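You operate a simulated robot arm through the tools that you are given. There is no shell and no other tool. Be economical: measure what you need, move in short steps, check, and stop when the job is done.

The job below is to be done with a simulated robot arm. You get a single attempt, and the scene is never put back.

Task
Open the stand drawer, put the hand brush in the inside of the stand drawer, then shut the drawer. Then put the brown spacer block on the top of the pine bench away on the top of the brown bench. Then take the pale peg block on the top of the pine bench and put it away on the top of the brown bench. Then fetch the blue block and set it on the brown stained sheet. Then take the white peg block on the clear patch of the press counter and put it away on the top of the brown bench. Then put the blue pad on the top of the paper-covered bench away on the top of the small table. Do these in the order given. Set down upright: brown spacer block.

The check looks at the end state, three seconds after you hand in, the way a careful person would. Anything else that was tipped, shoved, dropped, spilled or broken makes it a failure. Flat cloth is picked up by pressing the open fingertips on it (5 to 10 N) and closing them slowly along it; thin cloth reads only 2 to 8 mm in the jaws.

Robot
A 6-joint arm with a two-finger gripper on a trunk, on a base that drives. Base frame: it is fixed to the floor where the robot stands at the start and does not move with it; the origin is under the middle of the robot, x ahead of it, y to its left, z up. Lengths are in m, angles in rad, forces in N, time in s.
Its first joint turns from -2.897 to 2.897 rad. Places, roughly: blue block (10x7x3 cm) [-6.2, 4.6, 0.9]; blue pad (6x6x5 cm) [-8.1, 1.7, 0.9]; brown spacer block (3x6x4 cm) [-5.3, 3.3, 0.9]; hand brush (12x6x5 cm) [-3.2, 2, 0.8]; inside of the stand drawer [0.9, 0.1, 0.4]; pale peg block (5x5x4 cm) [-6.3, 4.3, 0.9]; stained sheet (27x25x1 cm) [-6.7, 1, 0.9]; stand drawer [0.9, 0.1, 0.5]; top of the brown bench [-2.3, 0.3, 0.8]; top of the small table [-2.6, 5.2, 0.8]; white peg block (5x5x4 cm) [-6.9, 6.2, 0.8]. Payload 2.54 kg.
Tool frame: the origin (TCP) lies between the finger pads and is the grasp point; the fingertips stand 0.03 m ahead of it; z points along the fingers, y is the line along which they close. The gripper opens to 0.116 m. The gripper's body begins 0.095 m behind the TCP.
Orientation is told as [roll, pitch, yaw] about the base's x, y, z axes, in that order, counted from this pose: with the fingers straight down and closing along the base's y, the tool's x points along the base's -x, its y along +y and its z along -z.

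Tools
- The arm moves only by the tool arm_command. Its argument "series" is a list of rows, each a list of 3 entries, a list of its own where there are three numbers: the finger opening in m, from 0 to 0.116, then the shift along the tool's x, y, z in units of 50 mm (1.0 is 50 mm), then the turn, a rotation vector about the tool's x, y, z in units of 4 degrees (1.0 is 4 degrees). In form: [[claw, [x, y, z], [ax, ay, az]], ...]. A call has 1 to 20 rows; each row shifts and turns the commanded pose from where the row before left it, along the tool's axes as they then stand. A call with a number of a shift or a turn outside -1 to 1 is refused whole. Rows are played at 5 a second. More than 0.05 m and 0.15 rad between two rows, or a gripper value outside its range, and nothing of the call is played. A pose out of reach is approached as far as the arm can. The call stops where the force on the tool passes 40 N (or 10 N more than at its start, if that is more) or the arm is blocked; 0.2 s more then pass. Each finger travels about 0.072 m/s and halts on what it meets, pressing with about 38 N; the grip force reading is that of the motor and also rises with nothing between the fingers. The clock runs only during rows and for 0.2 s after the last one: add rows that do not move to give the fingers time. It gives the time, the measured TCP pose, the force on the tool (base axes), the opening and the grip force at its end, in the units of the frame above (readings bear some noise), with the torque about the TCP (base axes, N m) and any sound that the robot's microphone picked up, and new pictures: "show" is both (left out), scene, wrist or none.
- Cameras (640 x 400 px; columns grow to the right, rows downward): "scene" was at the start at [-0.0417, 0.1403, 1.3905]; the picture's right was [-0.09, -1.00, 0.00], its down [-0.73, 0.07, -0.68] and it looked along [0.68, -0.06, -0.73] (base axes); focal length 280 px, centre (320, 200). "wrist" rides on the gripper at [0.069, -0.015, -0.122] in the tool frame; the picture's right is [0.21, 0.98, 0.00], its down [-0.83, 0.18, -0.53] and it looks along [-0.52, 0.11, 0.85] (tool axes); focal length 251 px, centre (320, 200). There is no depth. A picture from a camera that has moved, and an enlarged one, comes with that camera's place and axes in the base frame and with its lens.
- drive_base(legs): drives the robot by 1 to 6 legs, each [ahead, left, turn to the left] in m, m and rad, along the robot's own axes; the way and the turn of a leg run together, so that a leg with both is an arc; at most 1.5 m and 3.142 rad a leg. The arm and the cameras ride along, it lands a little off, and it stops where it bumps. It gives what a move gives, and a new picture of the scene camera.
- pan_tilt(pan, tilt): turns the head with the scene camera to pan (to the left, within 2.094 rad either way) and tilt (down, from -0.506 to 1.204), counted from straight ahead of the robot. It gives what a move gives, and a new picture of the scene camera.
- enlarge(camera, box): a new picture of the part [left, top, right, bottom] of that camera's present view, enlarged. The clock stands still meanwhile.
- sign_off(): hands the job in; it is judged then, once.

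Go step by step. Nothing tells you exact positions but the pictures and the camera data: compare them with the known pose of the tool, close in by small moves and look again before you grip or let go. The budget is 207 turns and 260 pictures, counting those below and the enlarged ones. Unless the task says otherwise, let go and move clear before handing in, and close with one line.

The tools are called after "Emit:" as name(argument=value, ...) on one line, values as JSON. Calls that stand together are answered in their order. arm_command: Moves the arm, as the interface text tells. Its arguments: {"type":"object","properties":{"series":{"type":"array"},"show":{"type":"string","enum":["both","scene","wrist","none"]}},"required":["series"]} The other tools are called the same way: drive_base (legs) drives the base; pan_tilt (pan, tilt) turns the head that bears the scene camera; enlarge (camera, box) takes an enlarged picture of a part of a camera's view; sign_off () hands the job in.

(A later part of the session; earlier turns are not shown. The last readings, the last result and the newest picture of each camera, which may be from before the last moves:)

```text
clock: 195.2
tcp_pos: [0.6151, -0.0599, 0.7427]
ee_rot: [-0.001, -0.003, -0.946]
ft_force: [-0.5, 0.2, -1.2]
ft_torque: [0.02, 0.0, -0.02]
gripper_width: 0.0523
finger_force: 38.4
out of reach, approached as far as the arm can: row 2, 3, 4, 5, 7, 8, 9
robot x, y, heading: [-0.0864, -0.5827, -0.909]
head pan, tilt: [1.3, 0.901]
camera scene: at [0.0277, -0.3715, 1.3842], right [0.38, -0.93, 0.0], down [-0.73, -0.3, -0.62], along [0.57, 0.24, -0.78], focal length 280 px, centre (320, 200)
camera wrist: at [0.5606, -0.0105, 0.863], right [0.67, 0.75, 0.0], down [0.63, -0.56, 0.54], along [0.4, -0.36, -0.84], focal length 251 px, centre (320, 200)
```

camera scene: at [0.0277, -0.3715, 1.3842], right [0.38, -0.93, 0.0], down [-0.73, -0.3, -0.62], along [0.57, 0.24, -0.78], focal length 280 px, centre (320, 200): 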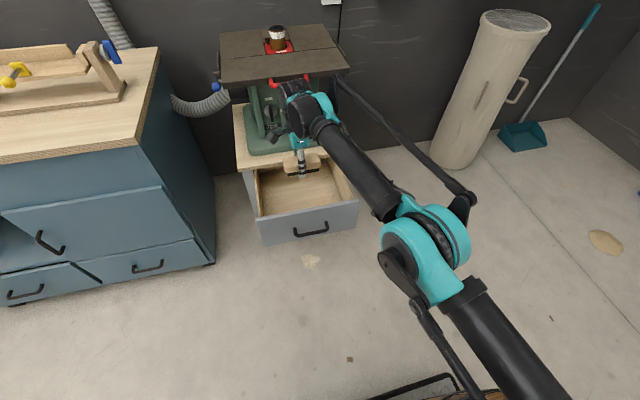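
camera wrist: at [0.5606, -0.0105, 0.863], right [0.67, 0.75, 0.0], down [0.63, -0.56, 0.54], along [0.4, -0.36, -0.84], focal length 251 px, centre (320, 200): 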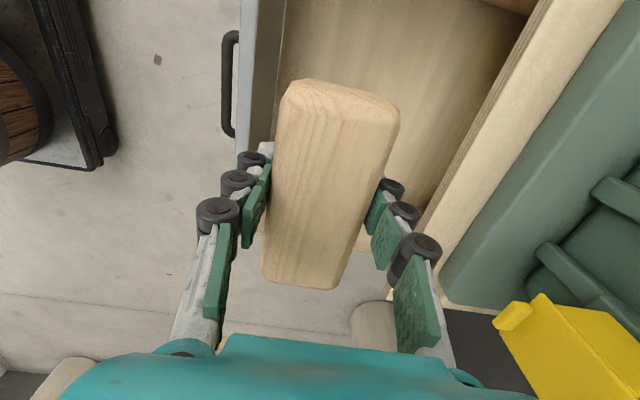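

I'll nudge the base 4 cm toward the drawer for reach.

Emit:
drive_base(legs=[[0, 0.05, 0]])

Emit:
arm_command(series=[[0.03, [0, 0, 0.8], [0, 0, 0]], [0.03, [0, 0, 0.8], [0, 0, 0]], [0.03, [0, 0, 0], [0, 0, 0]]])

```text
clock: 196.1
tcp_pos: [0.6539, -0.0274, 0.7421]
ee_rot: [0.0, -0.001, -0.943]
ft_force: [1.1, 0.3, -1.1]
ft_torque: [0.01, 0.02, -0.01]
gripper_width: 0.0523
finger_force: 38.3
robot x, y, heading: [-0.0481, -0.5556, -0.908]
head pan, tilt: [1.3, 0.901]
camera scene: at [0.0667, -0.3408, 1.3842], right [0.38, -0.92, 0.0], down [-0.72, -0.3, -0.62], along [0.57, 0.24, -0.78], focal length 280 px, centre (320, 200)
```

scene: 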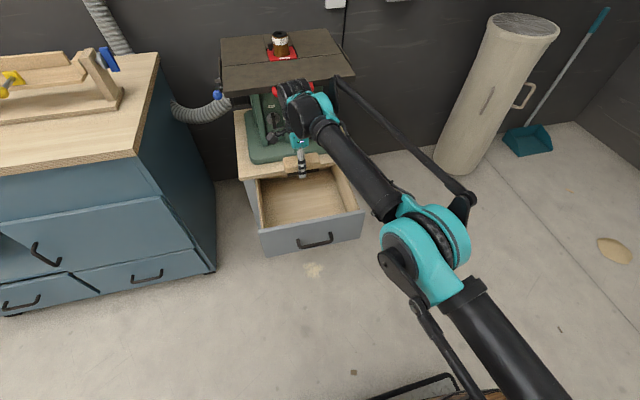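

```text
clock: 196.9
tcp_pos: [0.6485, -0.0328, 0.6635]
ee_rot: [0.003, -0.001, -0.943]
ft_force: [-1.2, -0.7, -2.5]
ft_torque: [0.0, 0.02, 0.0]
gripper_width: 0.0521
finger_force: 38.0
out of reach, approached as far as the arm can: row 2
robot x, y, heading: [-0.0466, -0.5547, -0.905]
head pan, tilt: [1.3, 0.901]
camera scene: at [0.0667, -0.3408, 1.3842], right [0.38, -0.92, 0.0], down [-0.72, -0.3, -0.62], along [0.57, 0.24, -0.78], focal length 280 px, centre (320, 200)
camera wrist: at [0.594, 0.0147, 0.7845], right [0.67, 0.75, 0.0], down [0.63, -0.56, 0.54], along [0.4, -0.36, -0.84], focal length 251 px, centre (320, 200)
```

scene: 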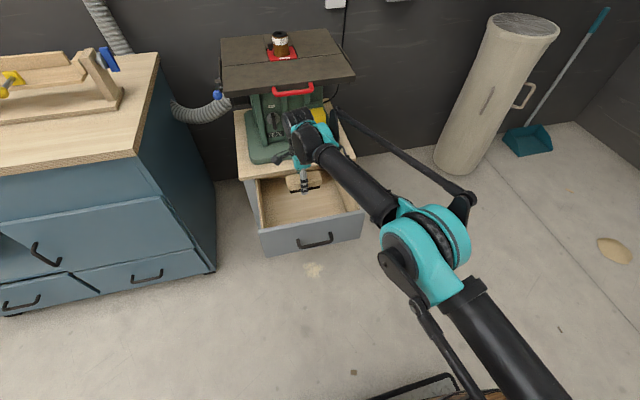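
wrist: 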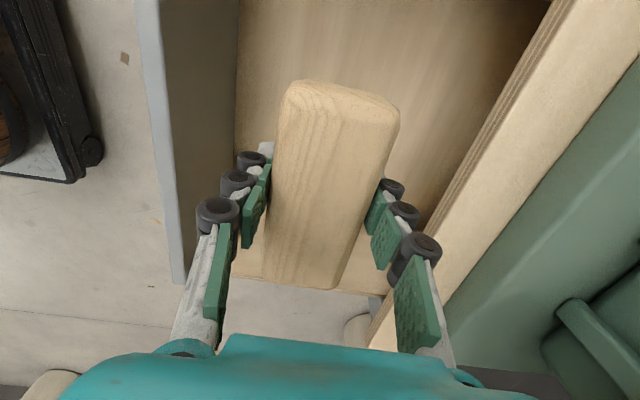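

Emit:
arm_command(series=[[0.03, [0, -0.1, 0.7], [0, 0, 0]], [0.03, [0, -0.1, 0.7], [0, 0, 0]], [0.03, [0, -0.1, 0.7], [0, 0, 0]], [0.03, [0, 0, 0.7], [0, 0, 0]], [0.03, [0, 0, 0], [0, 0, 0]]])

```text
clock: 198.1
tcp_pos: [0.613, -0.0671, 0.5395]
ee_rot: [0.002, -0.002, -0.945]
ft_force: [-0.3, 0.0, -0.6]
ft_torque: [0.01, -0.01, -0.03]
gripper_width: 0.0521
finger_force: 38.1
out of reach, approached as far as the arm can: row 2, 3, 4
robot x, y, heading: [-0.0434, -0.5548, -0.908]
head pan, tilt: [1.3, 0.901]
camera scene: at [0.0667, -0.3408, 1.3842], right [0.38, -0.92, 0.0], down [-0.72, -0.3, -0.62], along [0.57, 0.24, -0.78], focal length 280 px, centre (320, 200)
camera wrist: at [0.5591, -0.0196, 0.6609], right [0.67, 0.75, 0.0], down [0.63, -0.56, 0.54], along [0.4, -0.36, -0.84], focal length 251 px, centre (320, 200)
```

scene: 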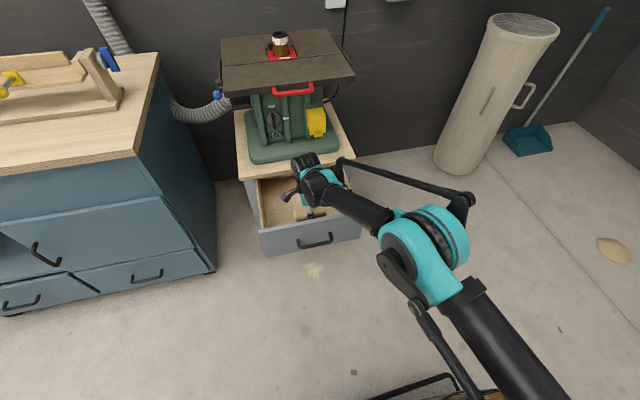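
wrist: 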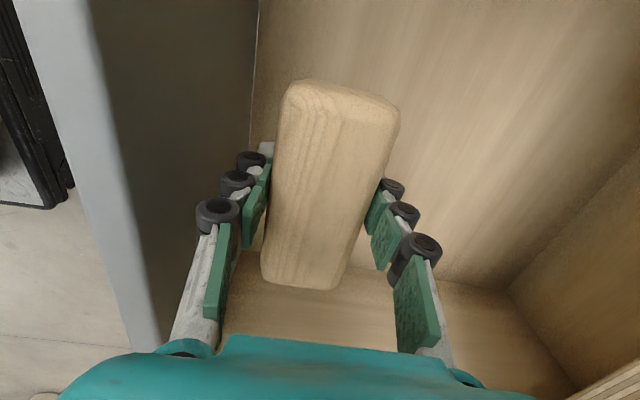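

Emit:
drive_base(legs=[[0, 0.06, 0]])

Emit:
arm_command(series=[[0.03, [0, 0, 0.4], [0, 0, 0]], [0.03, [0, 0, 0.4], [0, 0, 0]], [0.03, [0, 0, 0.4], [0, 0, 0]], [0.03, [0, 0, 0], [0, 0, 0]]], show="wrist")

```text
clock: 199.1
tcp_pos: [0.6629, -0.0285, 0.5398]
ee_rot: [0.002, -0.002, -0.943]
ft_force: [0.3, 0.0, -1.0]
ft_torque: [0.01, 0.02, 0.01]
gripper_width: 0.0525
finger_force: 38.3
robot x, y, heading: [0.0027, -0.5147, -0.91]
head pan, tilt: [1.3, 0.901]
camera scene: at [0.1159, -0.3022, 1.3842], right [0.38, -0.92, 0.0], down [-0.72, -0.3, -0.62], along [0.57, 0.24, -0.78], focal length 280 px, centre (320, 200)
```

scene: 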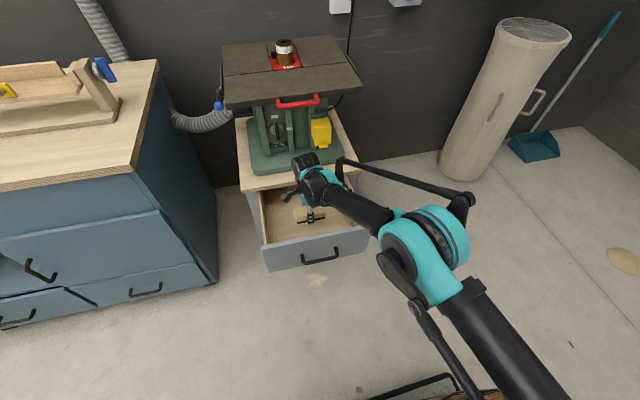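

```text
clock: 200.1
tcp_pos: [0.6454, -0.0494, 0.4985]
ee_rot: [0.004, -0.002, -0.943]
ft_force: [-0.7, 0.7, -1.2]
ft_torque: [-0.01, 0.04, -0.01]
gripper_width: 0.0525
finger_force: 38.1
out of reach, approached as far as the arm can: row 1, 2, 3
robot x, y, heading: [0.0023, -0.5197, -0.913]
head pan, tilt: [1.3, 0.901]
camera wrist: at [0.5905, -0.0023, 0.6203], right [0.66, 0.75, 0.0], down [0.63, -0.56, 0.54], along [0.4, -0.35, -0.84], focal length 251 px, centre (320, 200)
```

wrist: 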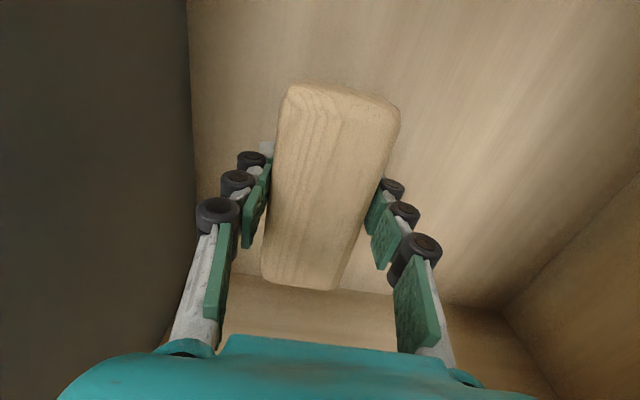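

Emit:
arm_command(series=[[0.03, [0, 0, 0.3], [0, 0, 0]], [0.03, [0, 0, 0.3], [0, 0, 0]], [0.03, [0, 0, 0.3], [0, 0, 0]], [0.03, [0, 0, 0], [0, 0, 0]]], show="wrist")

```text
clock: 201.1
tcp_pos: [0.6316, -0.0665, 0.4741]
ee_rot: [0.005, 0.0, -0.942]
ft_force: [0.4, 0.6, -1.3]
ft_torque: [-0.03, 0.02, 0.01]
gripper_width: 0.0522
finger_force: 38.1
out of reach, approached as far as the arm can: row 1, 2, 3
robot x, y, heading: [0.0011, -0.5134, -0.906]
head pan, tilt: [1.3, 0.901]
camera wrist: at [0.5763, -0.0187, 0.5953], right [0.66, 0.75, 0.0], down [0.63, -0.56, 0.54], along [0.4, -0.35, -0.84], focal length 251 px, centre (320, 200)
```

wrist: 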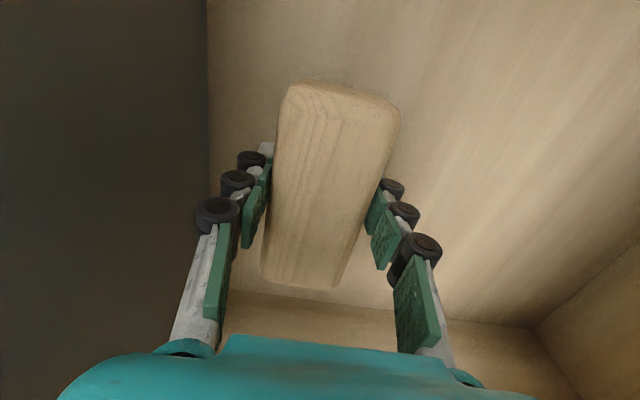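

Emit:
arm_command(series=[[0.03, [0, 0, 0.2], [0, 0, 0]], [0.03, [0, 0, 0.2], [0, 0, 0]], [0.03, [0, 0, 0.2], [0, 0, 0]], [0.03, [0, 0, 0], [0, 0, 0]]], show="scene")

```text
clock: 202.1
tcp_pos: [0.6227, -0.0777, 0.4599]
ee_rot: [0.003, -0.002, -0.942]
ft_force: [-0.7, 0.3, -1.7]
ft_torque: [-0.01, 0.02, 0.0]
gripper_width: 0.0523
finger_force: 38.5
out of reach, approached as far as the arm can: row 1, 2, 3
robot x, y, heading: [0.0082, -0.5129, -0.908]
head pan, tilt: [1.3, 0.901]
camera scene: at [0.1159, -0.3022, 1.3842], right [0.38, -0.92, 0.0], down [-0.72, -0.3, -0.62], along [0.57, 0.24, -0.78], focal length 280 px, centre (320, 200)
```

scene: 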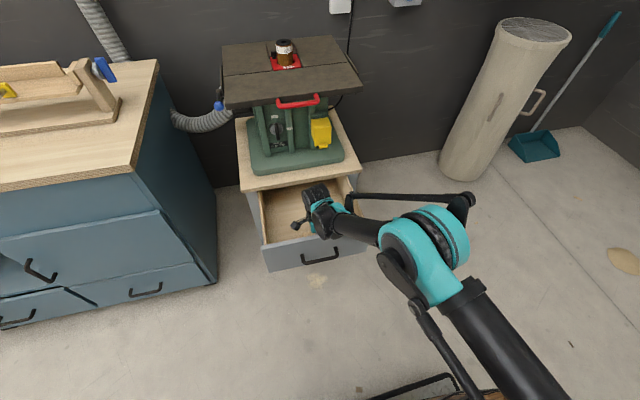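

Emit:
drive_base(legs=[[0, 0.05, 0]])

Emit:
arm_command(series=[[0.03, [0, 0, 0.25], [0, 0, 0]], [0.03, [0, 0, 0.25], [0, 0, 0]], [0.03, [0, 0, 0.25], [0, 0, 0]], [0.03, [0, 0, 0.25], [0, 0, 0]], [0.03, [0, 0, 0], [0, 0, 0]]], show="wrist")

```text
clock: 203.0
tcp_pos: [0.6619, -0.0468, 0.4593]
ee_rot: [0.005, -0.002, -0.943]
ft_force: [-0.1, -0.5, -1.3]
ft_torque: [0.0, -0.02, 0.04]
gripper_width: 0.0525
finger_force: 38.5
robot x, y, heading: [0.0426, -0.4866, -0.91]
head pan, tilt: [1.3, 0.901]
camera scene: at [0.1562, -0.271, 1.3842], right [0.38, -0.92, 0.0], down [-0.72, -0.3, -0.62], along [0.57, 0.24, -0.78], focal length 280 px, centre (320, 200)
```

scene: 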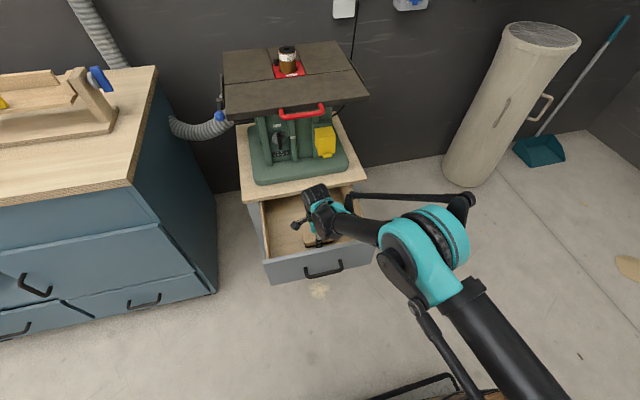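

```text
clock: 203.6
tcp_pos: [0.6573, -0.0507, 0.4534]
ee_rot: [0.004, -0.001, -0.946]
ft_force: [0.0, 0.7, 21.3]
ft_torque: [-0.4, 0.63, 0.03]
gripper_width: 0.0521
finger_force: 38.0
out of reach, approached as far as the arm can: row 1, 2
robot x, y, heading: [0.0427, -0.4877, -0.914]
head pan, tilt: [1.3, 0.901]
stopped in row 2: the force on the tool passed its limit at 55 N (the readings are from after the stop); the commanded pose is now the measured one
camera wrist: at [0.6023, -0.0047, 0.5764], right [0.67, 0.75, 0.01], down [0.63, -0.56, 0.54], along [0.4, -0.35, -0.84], focal length 251 px, centre (320, 200)
```

wrist: 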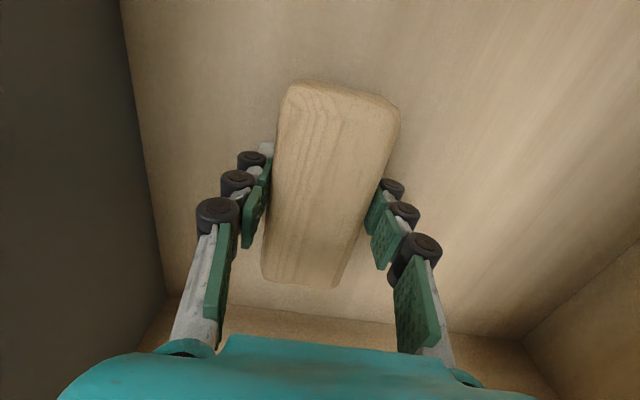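

The brush has touched the drawer floor. I'll release and rise straight up.

Emit:
arm_command(series=[[0.065, [0, 0, 0], [0, 0, 0]], [0.075, [0, 0, 0], [0, 0, 0]], [0.075, [0, 0, 0], [0, 0, 0]], [0.075, [0, 0, -0.6], [0, 0, 0]], [0.075, [0, 0, -0.8], [0, 0, 0]], [0.075, [0, 0, -0.9], [0, 0, 0]], [0.075, [0, 0, -0.9], [0, 0, 0]], [0.075, [0, 0, -0.9], [0, 0, 0]], [0.075, [0, 0, -0.9], [0, 0, 0]]])

```text
clock: 205.6
tcp_pos: [0.658, -0.0536, 0.7048]
ee_rot: [0.005, 0.0, -0.943]
ft_force: [1.3, -0.3, 0.2]
ft_torque: [0.01, 0.02, -0.03]
gripper_width: 0.0749
finger_force: 0.1
robot x, y, heading: [0.0441, -0.4844, -0.907]
head pan, tilt: [1.3, 0.901]
camera scene: at [0.1562, -0.271, 1.3842], right [0.38, -0.92, 0.0], down [-0.72, -0.3, -0.62], along [0.57, 0.24, -0.78], focal length 280 px, centre (320, 200)
camera wrist: at [0.6029, -0.0071, 0.8256], right [0.67, 0.75, 0.01], down [0.63, -0.56, 0.54], along [0.4, -0.35, -0.84], focal length 251 px, centre (320, 200)
```

scene: 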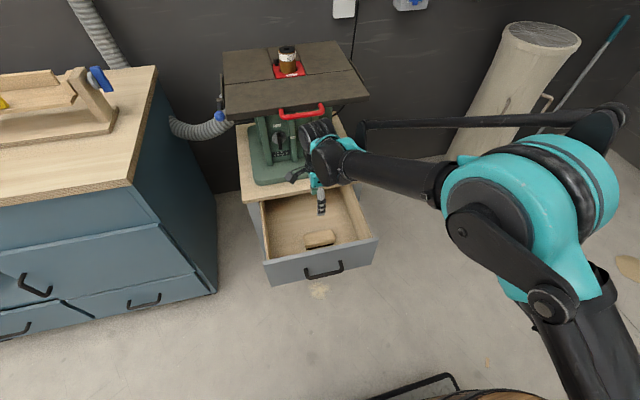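
wrist: 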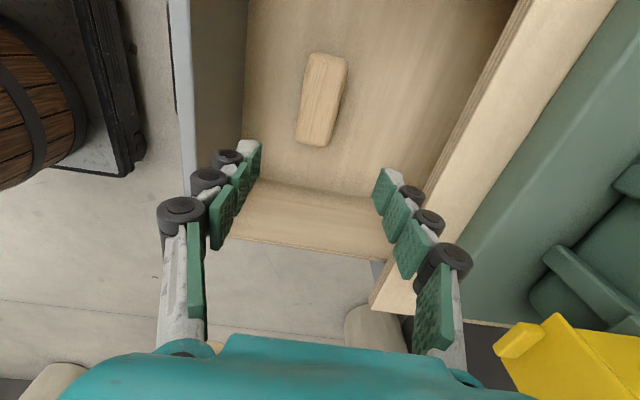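

The brush lies flat in the drawer. Next I'll back the base away so the tool is outside the front, lower it ahead of the handle and push the drawer shut.

Emit:
drive_base(legs=[[0, -0.25, -0.035]])

Emit:
arm_command(series=[[0.0, [0, 0, 0.6], [0, 0, 0]], [0.0, [0, 0, 0.8], [0, 0, 0]], [0.0, [0, 0, 0.8], [0, 0, 0]], [0.0, [0, 0, 0.8], [0, 0, 0]], [0.0, [0, 0, 0.5], [0, 0, 0]], [0.0, [0, 0, 0], [0, 0, 0]]])

```text
clock: 207.4
tcp_pos: [0.4734, -0.23, 0.7026]
ee_rot: [0.004, 0.0, -0.982]
ft_force: [-0.5, 0.0, -0.6]
ft_torque: [-0.06, -0.02, 0.01]
gripper_width: 0.0749
finger_force: 0.0
robot x, y, heading: [-0.1582, -0.6384, -0.946]
head pan, tilt: [1.3, 0.901]
camera scene: at [-0.0371, -0.4264, 1.3842], right [0.35, -0.94, 0.0], down [-0.74, -0.27, -0.62], along [0.58, 0.21, -0.78], focal length 280 px, centre (320, 200)
```

scene: 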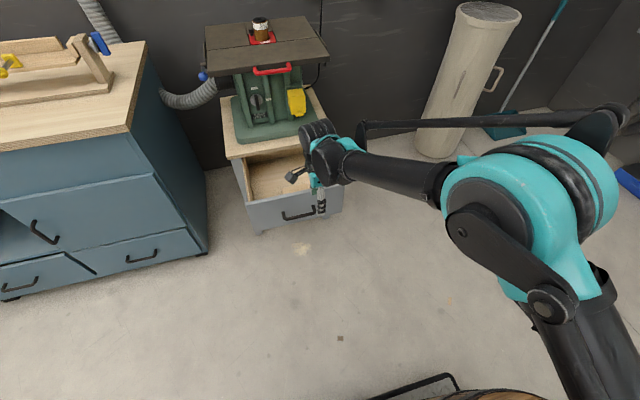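

```text
clock: 208.8
tcp_pos: [0.4733, -0.2297, 0.5281]
ee_rot: [0.005, 0.0, -0.983]
ft_force: [0.7, 0.0, 0.1]
ft_torque: [0.0, -0.03, -0.03]
gripper_width: 0.0001
finger_force: 28.9
robot x, y, heading: [-0.1589, -0.6361, -0.947]
head pan, tilt: [1.3, 0.901]
camera scene: at [-0.0371, -0.4264, 1.3842], right [0.35, -0.94, 0.0], down [-0.74, -0.27, -0.62], along [0.58, 0.21, -0.78], focal length 280 px, centre (320, 200)
camera wrist: at [0.4203, -0.1794, 0.6493], right [0.69, 0.72, 0.01], down [0.61, -0.59, 0.54], along [0.39, -0.37, -0.84], focal length 251 px, centre (320, 200)
```

scene: 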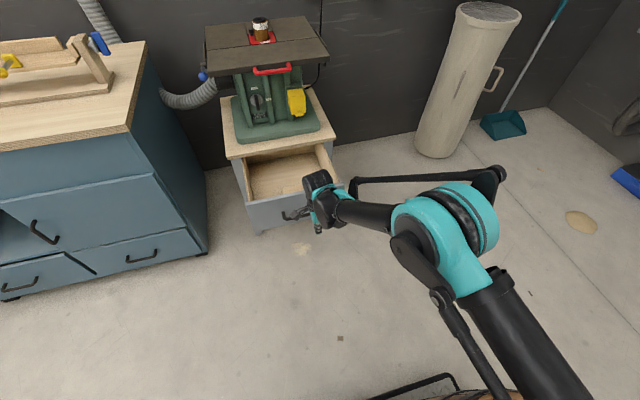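
wrist: 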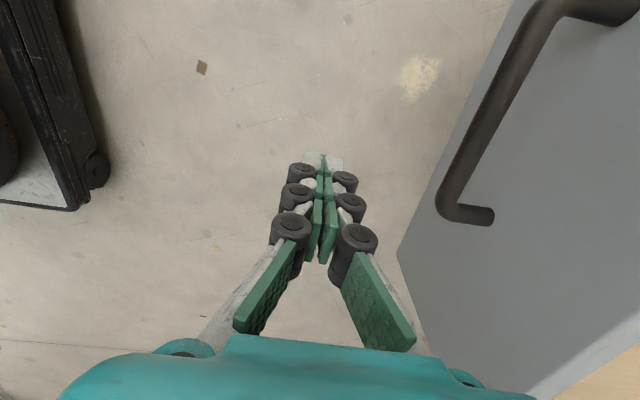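

Emit:
arm_command(series=[[0.0, [0.5, 0, 0.2], [0, 0, 0]], [0.0, [0.5, 0, 0.2], [0, 0, 0]], [0.0, [0, 0, 0], [0, 0, 0]]], show="wrist")

Emit:
drive_base(legs=[[0, 0.2, 0]])

```text
clock: 209.6
tcp_pos: [0.4462, -0.1882, 0.5077]
ee_rot: [0.006, 0.0, -0.98]
ft_force: [0.1, -0.4, -0.4]
ft_torque: [0.0, -0.01, 0.01]
gripper_width: 0.0
finger_force: 28.6
robot x, y, heading: [-0.1571, -0.6328, -0.948]
head pan, tilt: [1.3, 0.901]
camera wrist: at [0.3925, -0.1379, 0.6294], right [0.69, 0.72, 0.01], down [0.61, -0.59, 0.54], along [0.39, -0.37, -0.84], focal length 251 px, centre (320, 200)
```

wrist: 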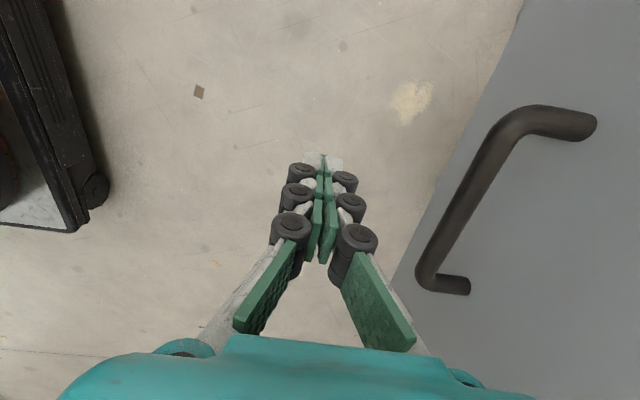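

```text
clock: 211.2
tcp_pos: [0.6109, -0.0679, 0.5086]
ee_rot: [0.005, -0.001, -0.983]
ft_force: [0.9, 0.6, 0.2]
ft_torque: [-0.02, 0.01, 0.01]
gripper_width: 0.0
finger_force: 28.6
robot x, y, heading: [0.0089, -0.5127, -0.947]
head pan, tilt: [1.3, 0.901]
camera scene: at [0.1286, -0.307, 1.3842], right [0.35, -0.94, 0.0], down [-0.74, -0.27, -0.62], along [0.58, 0.21, -0.78], focal length 280 px, centre (320, 200)
```

scene: 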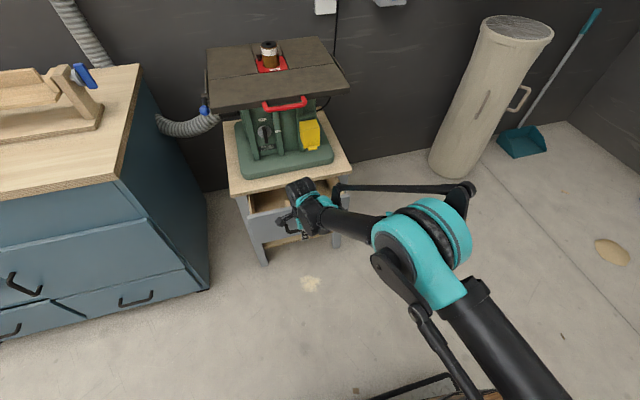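

The base push works. I'll add a slight outward tilt for clearance, then push the last 10 cm.

Emit:
arm_command(series=[[0.0, [0, 0, -0.1], [-1, 0, 0]], [0.0, [0, 0, -0.1], [-1, 0, 0]], [0.0, [0, 0, 0], [0, 0, 0]]], show="none")

Emit:
drive_base(legs=[[0, 0.075, 0]])

Emit:
arm_command(series=[[0.0, [0, 0, 0], [0, 0, 0]]], show="wrist")

```text
clock: 212.0
tcp_pos: [0.611, -0.0686, 0.5177]
ee_rot: [0.146, -0.001, -0.983]
ft_force: [0.1, -0.9, 0.6]
ft_torque: [0.0, 0.01, -0.01]
gripper_width: 0.0001
finger_force: 28.7
robot x, y, heading: [0.0073, -0.5169, -0.946]
head pan, tilt: [1.3, 0.901]
```

```text
clock: 213.0
tcp_pos: [0.6716, -0.0247, 0.517]
ee_rot: [0.145, 0.001, -0.983]
ft_force: [0.8, -0.5, 0.0]
ft_torque: [0.05, -0.01, -0.02]
gripper_width: 0.0001
finger_force: 28.5
robot x, y, heading: [0.0669, -0.4727, -0.951]
head pan, tilt: [1.3, 0.901]
camera scene: at [0.1893, -0.2636, 1.3842], right [0.35, -0.94, 0.0], down [-0.74, -0.27, -0.62], along [0.58, 0.21, -0.78], focal length 280 px, centre (320, 200)
```

scene: 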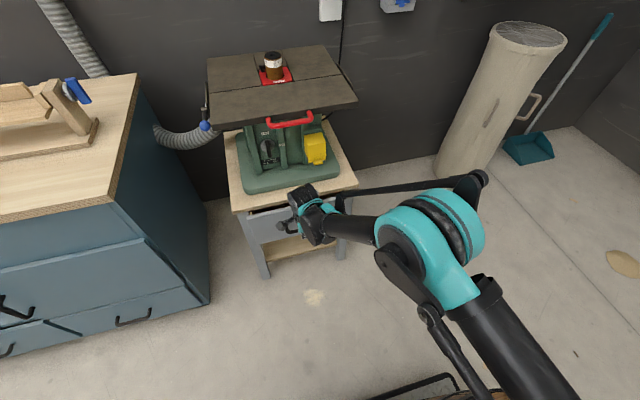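

```text
clock: 213.4
tcp_pos: [0.6714, -0.0243, 0.5177]
ee_rot: [0.146, -0.001, -0.982]
ft_force: [0.7, 0.3, 0.5]
ft_torque: [0.04, -0.04, -0.01]
gripper_width: 0.0001
finger_force: 28.3
robot x, y, heading: [0.0647, -0.4753, -0.947]
head pan, tilt: [1.3, 0.901]
camera wrist: at [0.6047, 0.0152, 0.636], right [0.69, 0.71, 0.14], down [0.54, -0.63, 0.56], along [0.49, -0.3, -0.82], focal length 251 px, centre (320, 200)
```

wrist: 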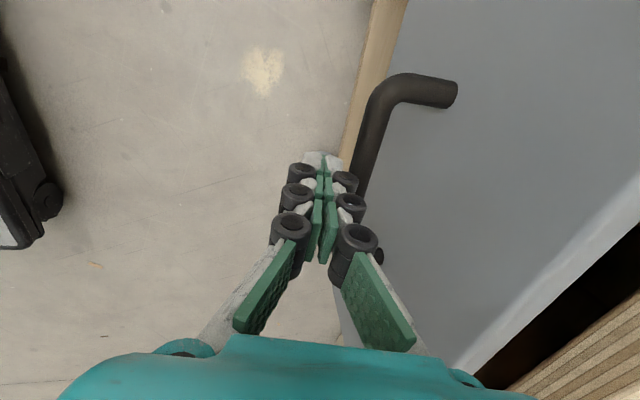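

Emit:
arm_command(series=[[0.0, [0, 0.2, 0.03], [0, 0, 0]], [0.0, [0, 0.2, 0.03], [0, 0, 0]], [0.0, [0, 0.15, 0.02], [0, 0, 0]], [0.0, [0, 0.15, 0.02], [0, 0, 0]], [0.0, [0, 0, 0], [0, 0, 0]]], show="wrist")

```text
clock: 214.2
tcp_pos: [0.6887, -0.0138, 0.5174]
ee_rot: [0.137, 0.0, -0.983]
ft_force: [-10.1, -8.7, 6.4]
ft_torque: [-0.06, 0.02, -0.03]
gripper_width: 0.0001
finger_force: 29.0
robot x, y, heading: [0.0667, -0.4733, -0.948]
head pan, tilt: [1.3, 0.901]
stopped in row 3: the force on the tool passed its limit at 54 N (the readings are from after the stop); the commanded pose is now the measured one
camera wrist: at [0.6232, 0.0277, 0.6359], right [0.69, 0.72, 0.13], down [0.55, -0.63, 0.56], along [0.48, -0.31, -0.82], focal length 251 px, centre (320, 200)
```

wrist: 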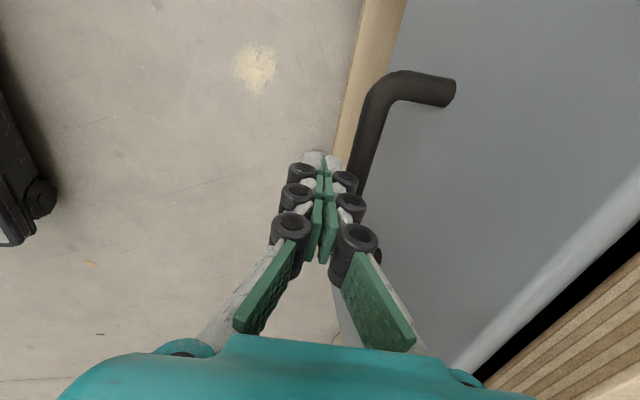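

The drawer is shut: 54 N of resistance, with the bar back at its starting place. I'll back off, raise and fold the arm, then drive backwards up the aisle.

Emit:
arm_command(series=[[0.0, [0, -0.8, 0], [0, 0, 0]], [0.0, [0, -0.9, 0], [1, 0, 0]], [0.0, [0, 0, -1], [1, 0, 0]], [0.0, [0, 0, -1], [0, 0, 0]], [0.0, [0, 0, -1], [0, 0, 0]], [0.0, [0, 0, -1], [0, 0, 0]], [0.0, [0, 0, -1], [0, 0, 0]], [0.0, [0, 0, -1], [0, 0, 0]], [0.0, [0, 0, -1], [0, 0, 0]], [0.0, [0, 0, -1], [0, 0, 0]], [0.0, [0, 0, -1], [0, 0, 0]], [0.0, [0, 0, -1], [0, 0, 0]], [0.0, [0, -0.9, 0], [0, 0, 0]], [0.0, [0, -0.9, 0], [0, 0, 0]]], show="scene")

Emit:
drive_base(legs=[[0, -0.2, 0], [-1.3, 0, 0]])

```text
clock: 217.2
tcp_pos: [0.5438, -0.1108, 1.0054]
ee_rot: [-0.003, -0.002, -0.983]
ft_force: [-0.2, 0.0, 0.4]
ft_torque: [-0.04, 0.07, 0.02]
gripper_width: 0.0002
finger_force: 28.7
robot x, y, heading: [0.066, -0.4714, -0.95]
head pan, tilt: [1.3, 0.901]
camera scene: at [0.1893, -0.2636, 1.3841], right [0.35, -0.94, 0.0], down [-0.74, -0.27, -0.62], along [0.58, 0.21, -0.78], focal length 280 px, centre (320, 200)
```

scene: 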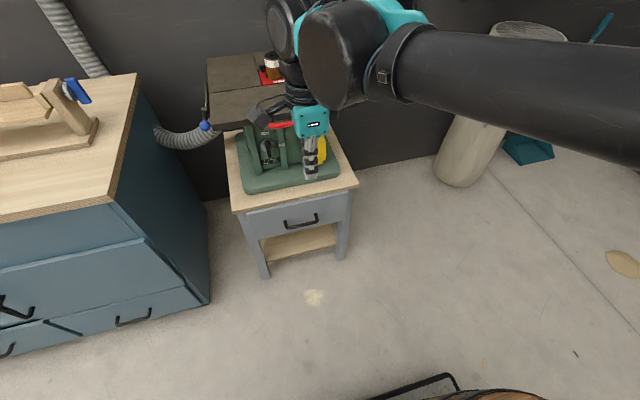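

```text
clock: 224.9
tcp_pos: [-0.3691, 0.8193, 1.0051]
ee_rot: [-0.004, -0.001, -0.981]
ft_force: [-0.1, -0.6, 0.1]
ft_torque: [0.03, 0.02, 0.02]
gripper_width: 0.0
finger_force: 28.1
robot x, y, heading: [-0.8432, 0.455, -0.946]
head pan, tilt: [1.3, 0.901]
camera scene: at [-0.7233, 0.6646, 1.3842], right [0.35, -0.94, 0.0], down [-0.73, -0.27, -0.62], along [0.58, 0.22, -0.78], focal length 280 px, centre (320, 200)
```

scene: 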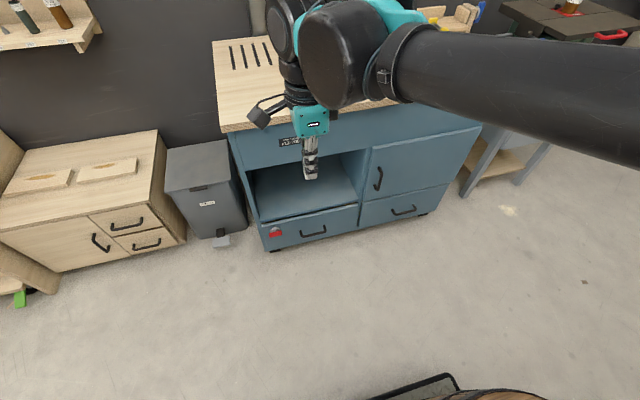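

The drawer is closed. While passing, I'll look at the brown bench on the right to plan the placements.

Emit:
pan_tilt(pan=-1.9, tilt=0.45)

```text
clock: 227.6
tcp_pos: [-0.3684, 0.8183, 1.0039]
ee_rot: [-0.003, -0.003, -0.981]
ft_force: [0.4, 0.3, -0.1]
ft_torque: [0.02, 0.04, 0.02]
gripper_width: 0.0
finger_force: 28.7
robot x, y, heading: [-0.8455, 0.4574, -0.947]
head pan, tilt: [-1.901, 0.45]
camera scene: at [-0.882, 0.6116, 1.4225], right [-0.29, 0.96, 0.0], down [0.42, 0.13, -0.9], along [-0.86, -0.26, -0.44], focal length 280 px, centre (320, 200)
```

scene: 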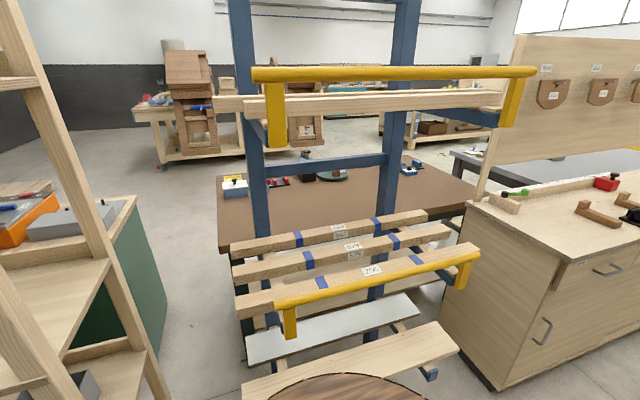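

The brown bench spans roughly n −1.3…−2.04 and l 0.93…2.35, with open floor on its far side. I'll continue backwards up the aisle, then turn toward the pine bench.

Emit:
drive_base(legs=[[-1.3, 0, 0], [-1.3, 0, 0], [-1.3, 0, 0], [0, 0, 3.14], [0, 1.0, 0]])

Emit:
pan_tilt(pan=0.9, tilt=0.5)

```text
clock: 258.7
tcp_pos: [-4.4192, 2.6054, 1.0039]
ee_rot: [-0.004, -0.001, 2.206]
ft_force: [0.4, 0.6, 0.4]
ft_torque: [0.0, -0.04, -0.01]
gripper_width: 0.0
finger_force: 29.3
robot x, y, heading: [-3.9566, 2.9905, 2.243]
head pan, tilt: [-1.901, 0.45]
camera scene: at [-3.9173, 2.8293, 1.4225], right [0.33, -0.94, 0.0], down [-0.41, -0.14, -0.9], along [0.85, 0.3, -0.44], focal length 280 px, centre (320, 200)
```

scene: 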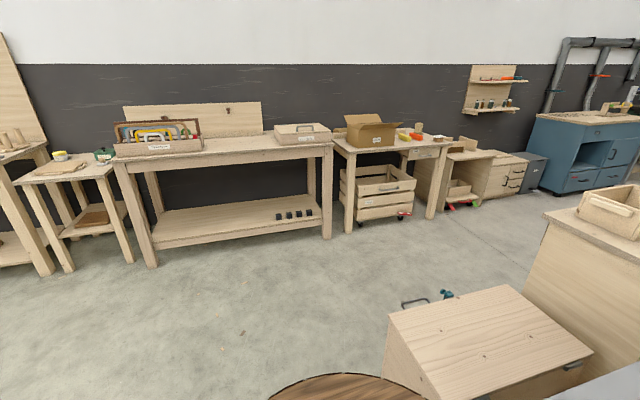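

```text
clock: 261.2
tcp_pos: [-4.4191, 2.6049, 1.004]
ee_rot: [-0.003, -0.001, 2.206]
ft_force: [0.5, -0.2, -0.4]
ft_torque: [-0.03, -0.02, 0.03]
gripper_width: 0.0002
finger_force: 28.5
robot x, y, heading: [-3.9581, 2.9915, 2.244]
head pan, tilt: [0.901, 0.499]
camera scene: at [-4.095, 2.7988, 1.4181], right [0.0, 1.0, 0.0], down [0.48, 0.0, -0.88], along [-0.88, 0.0, -0.48], focal length 280 px, centre (320, 200)
```

scene: 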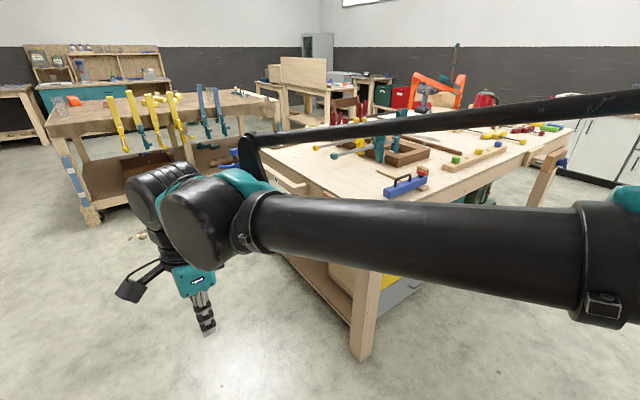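

Emit:
enlarge(camera="scene", box=[240, 90, 560, 250])

```text
2.00 times, centred on (400, 170) of scene
camera zoom: at [-4.095, 2.7988, 1.4181], right [0.0, 1.0, 0.0], down [0.48, 0.0, -0.88], along [-0.88, 0.0, -0.48], focal length 560 px, centre (160, 260)
```

zoom: 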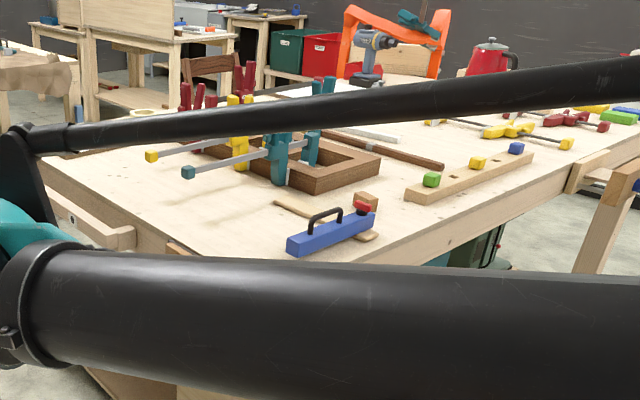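

The spacer block stands just behind the blue plane at about (-5.36, 3.30). I'll raise the arm, pull alongside the bench and look from the wrist.

Emit:
arm_command(series=[[0.08, [0, 0, -1], [0, 0, 0]], [0.08, [0, 0, -1], [0, 0, 0]], [0.08, [0, 0, -1], [0, 0, 0]], [0.08, [0, 0, -0.6], [0, 0, 0]]], show="none")

Emit:
drive_base(legs=[[0.8, 0, -0.048], [0, 0.26, 0]])

Emit:
pan_tilt(pan=0.9, tilt=0.8)

Emit:
arm_command(series=[[0.08, [0, 0, 0], [0, 0, 0]]], show="wrist")

```text
clock: 262.2
tcp_pos: [-4.418, 2.602, 1.1859]
ee_rot: [-0.004, -0.003, 2.204]
ft_force: [0.0, 0.4, -0.8]
ft_torque: [0.01, -0.03, -0.05]
gripper_width: 0.0802
finger_force: 0.1
robot x, y, heading: [-3.9569, 2.9876, 2.244]
head pan, tilt: [0.901, 0.499]
```

```text
clock: 268.0
tcp_pos: [-5.1398, 3.1318, 1.1839]
ee_rot: [-0.002, -0.001, 2.153]
ft_force: [-1.1, 0.1, 0.0]
ft_torque: [0.03, -0.04, 0.0]
gripper_width: 0.0797
finger_force: 0.1
robot x, y, heading: [-4.6593, 3.4936, 2.187]
head pan, tilt: [0.901, 0.499]
camera scene: at [-4.8064, 3.3108, 1.4181], right [0.05, 1.0, 0.0], down [0.48, -0.03, -0.88], along [-0.88, 0.05, -0.48], focal length 280 px, centre (320, 200)
```

scene: 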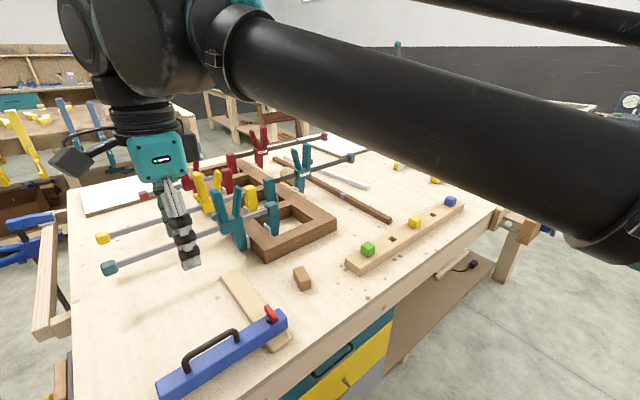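

```text
clock: 268.8
tcp_pos: [-5.1401, 3.132, 1.1846]
ee_rot: [-0.005, -0.003, 2.153]
ft_force: [0.3, -0.3, -0.1]
ft_torque: [-0.01, 0.03, -0.01]
gripper_width: 0.0801
finger_force: 0.1
robot x, y, heading: [-4.6627, 3.4904, 2.187]
head pan, tilt: [0.901, 0.799]
camera scene: at [-4.7961, 3.3103, 1.3922], right [0.05, 1.0, 0.0], down [0.72, -0.04, -0.7], along [-0.7, 0.04, -0.72], focal length 280 px, centre (320, 200)
```

scene: 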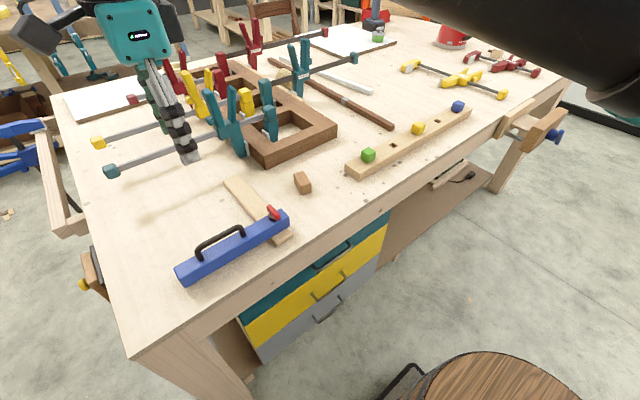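

```text
clock: 269.2
tcp_pos: [-5.14, 3.1324, 1.1839]
ee_rot: [-0.002, -0.001, 2.152]
ft_force: [-0.1, -0.1, 0.2]
ft_torque: [-0.04, 0.01, 0.0]
gripper_width: 0.0801
finger_force: 0.0
robot x, y, heading: [-4.6628, 3.4924, 2.186]
head pan, tilt: [0.901, 0.799]
camera wrist: at [-5.0909, 3.0833, 1.3056], right [-0.7, -0.72, 0.0], down [-0.61, 0.59, 0.54], along [-0.38, 0.38, -0.84], focal length 251 px, centre (320, 200)
```

wrist: 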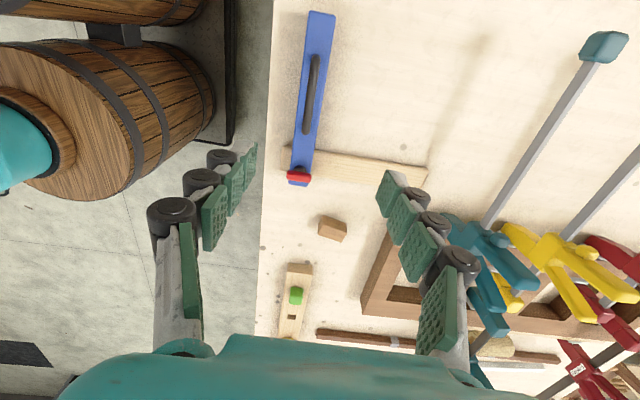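

Emit:
enlarge(camera="wrist", box=[280, 190, 380, 260])

Emit:
enlarge(camera="scene", box=[260, 150, 360, 220])

```text
5.71 times, centred on (330, 225) of wrist
camera zoom: at [-5.0909, 3.0833, 1.3056], right [-0.7, -0.72, 0.0], down [-0.61, 0.59, 0.54], along [-0.38, 0.38, -0.84], focal length 1437 px, centre (263, 57)
```

zoom: 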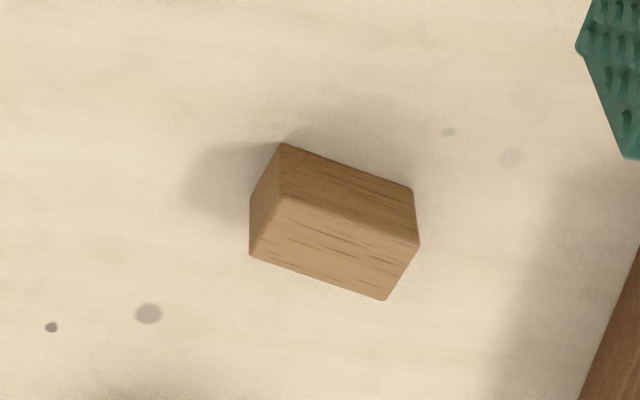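

```text
5.71 times, centred on (310, 185) of scene
camera zoom: at [-4.7961, 3.3103, 1.3921], right [0.05, 1.0, 0.0], down [0.72, -0.04, -0.7], along [-0.7, 0.04, -0.72], focal length 1600 px, centre (377, 286)
```

zoom: 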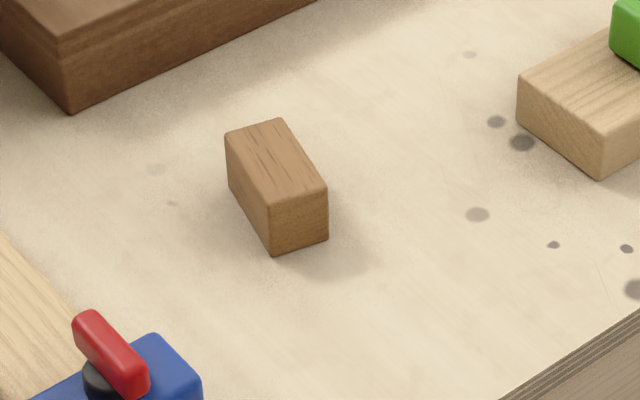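

The spacer is at (-5.346, 3.298) with its top at 0.91 and its long axis at about 20°; the bench is at about 0.87. I'll yaw the tool so the fingers close across its 3 cm width, then move above it.

Emit:
arm_command(series=[[0.08, [0, 0, 0], [0, 0, -0.96]], [0.08, [0, 0, 0], [0, 0, -0.96]], [0.08, [0, 0, 0], [0, 0, -0.96]], [0.08, [0, 0, 0], [0, 0, -0.96]], [0.08, [0, 0, 0], [0, 0, -0.96]], [0.08, [0, 0, 0], [0, 0, -0.96]], [0.08, [0, 0, 0], [0, 0, -0.96]], [0.08, [0, 0, 0], [0, 0, -0.96]], [0.08, [0, 0, 0], [0, 0, -0.96]], [0.08, [0, 0, 0], [0, 0, -0.96]], [0.08, [0, 0, 0], [0, 0, -0.96]], [0.08, [0, 0, 0], [0, 0, -0.96]], [0.08, [0, 0, 0], [0, 0, -0.96]], [0.08, [0, 0, 0], [0, 0, -0.96]], [0.08, [0, 0, 0], [0, 0, -0.96]], [0.08, [0, 0, 0], [0, 0, -0.96]], [0.08, [0, 0, 0], [0, 0, -0.96]], [0.08, [0, 0, 0], [0, 0, -0.96]], [0.08, [0, 0, 0], [0, 0, -0.96]], [0.08, [0, 0, 0], [0, 0, -0.96]]], show="none")

Emit:
arm_command(series=[[0.08, [-0.457, -0.755, 0], [0, 0, 0]], [0.08, [-0.457, -0.755, 0], [0, 0, 0]], [0.08, [-0.457, -0.755, 0], [0, 0, 0]], [0.08, [-0.457, -0.755, 0], [0, 0, 0]], [0.08, [-0.457, -0.755, 0], [0, 0, 0]], [0.08, [-0.457, -0.755, 0], [0, 0, 0]], [0.08, [0, 0, 0.8], [0, 0, 0]], [0.08, [0, 0, 0.8], [0, 0, 0]], [0.08, [0, 0, 0.8], [0, 0, 0]], [0.08, [0, 0, 0.6], [0, 0, 0]], [0.08, [0, 0, 0], [0, 0, 0]]])

```text
clock: 273.4
tcp_pos: [-5.1399, 3.1317, 1.1843]
ee_rot: [-0.004, 0.002, -2.791]
ft_force: [0.1, -0.3, -1.2]
ft_torque: [-0.01, -0.01, 0.0]
gripper_width: 0.0802
finger_force: 0.0
robot x, y, heading: [-4.6641, 3.4915, 2.186]
head pan, tilt: [0.901, 0.799]
```

```text
clock: 275.8
tcp_pos: [-5.3472, 3.2982, 1.034]
ee_rot: [-0.004, 0.001, -2.79]
ft_force: [-0.1, 0.6, 0.2]
ft_torque: [0.01, 0.01, 0.0]
gripper_width: 0.0801
finger_force: 0.1
robot x, y, heading: [-4.6604, 3.497, 2.188]
head pan, tilt: [0.901, 0.799]
camera scene: at [-4.7961, 3.3103, 1.3921], right [0.05, 1.0, 0.0], down [0.72, -0.04, -0.7], along [-0.7, 0.04, -0.72], focal length 280 px, centre (320, 200)
camera wrist: at [-5.2879, 3.3366, 1.1567], right [0.54, -0.84, 0.0], down [-0.71, -0.46, 0.53], along [-0.45, -0.28, -0.85], focal length 251 px, centre (320, 200)
```

scene: 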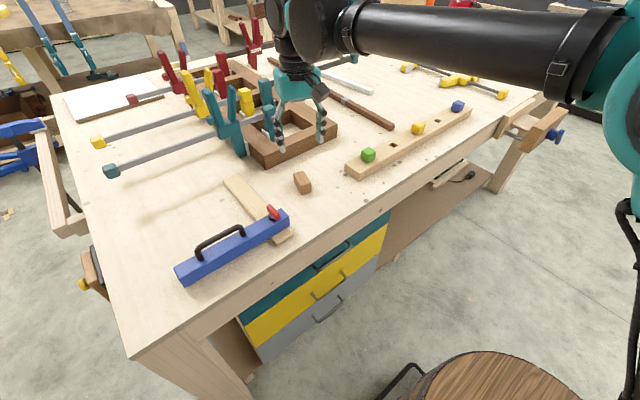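
wrist: 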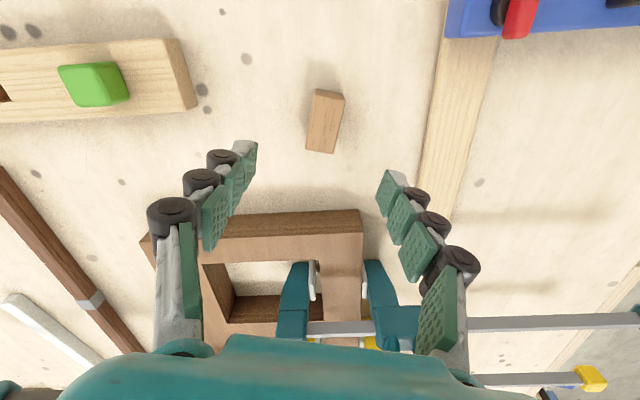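

Emit:
arm_command(series=[[0.08, [0.12, 0, 0.8], [0, 0, 0]], [0.07, [0, 0, 0.8], [0, 0, 0]], [0.07, [0, 0, 0.5], [0, 0, 0]], [0.07, [0, 0, 0.3], [0, 0, 0]], [0.07, [0, 0, 0], [0, 0, 0]]], show="wrist")

```text
clock: 277.0
tcp_pos: [-5.3429, 3.3009, 0.9136]
ee_rot: [-0.004, 0.001, -2.79]
ft_force: [0.4, -0.3, 0.3]
ft_torque: [-0.01, 0.02, 0.01]
gripper_width: 0.07
finger_force: 0.0
robot x, y, heading: [-4.6609, 3.4969, 2.185]
head pan, tilt: [0.901, 0.799]
camera wrist: at [-5.2834, 3.3394, 1.0363], right [0.54, -0.84, 0.0], down [-0.71, -0.46, 0.53], along [-0.45, -0.28, -0.85], focal length 251 px, centre (320, 200)
```

wrist: 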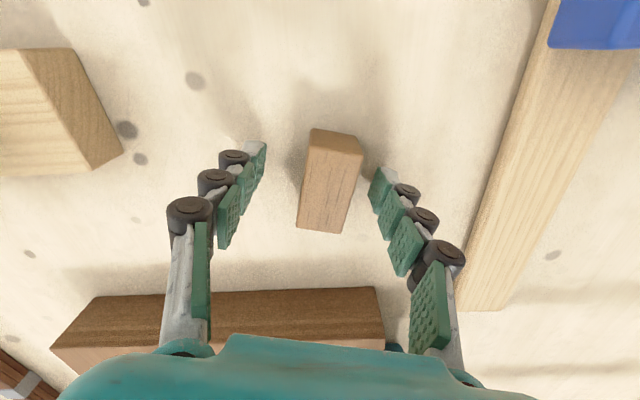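

Emit:
arm_command(series=[[0.05, [0, 0, 0], [0, 0, 0]], [0.03, [0, 0, 0], [0, 0, 0]], [0.015, [0, 0, 0], [0, 0, 0]], [0.015, [0, 0, 0], [0, 0, 0]], [0.015, [0, 0, 0], [0, 0, 0]], [0.015, [0, 0, -0.3], [0, 0, 0]], [0.015, [0, 0, -0.7], [0, 0, 0]], [0.015, [0, 0, -0.9], [0, 0, 0]], [0.015, [0, 0, 0], [0, 0, 0]]], show="wrist")

```text
clock: 279.0
tcp_pos: [-5.3407, 3.3014, 1.009]
ee_rot: [-0.005, 0.002, -2.791]
ft_force: [0.8, -1.2, 0.3]
ft_torque: [-0.03, 0.03, 0.02]
gripper_width: 0.0286
finger_force: 38.4
robot x, y, heading: [-4.6597, 3.493, 2.188]
head pan, tilt: [0.901, 0.799]
camera wrist: at [-5.2833, 3.339, 1.1314], right [0.54, -0.84, 0.0], down [-0.71, -0.46, 0.53], along [-0.45, -0.28, -0.85], focal length 251 px, centre (320, 200)
```

wrist: 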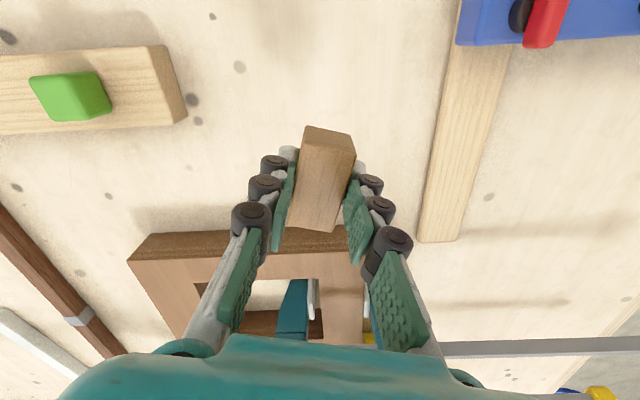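

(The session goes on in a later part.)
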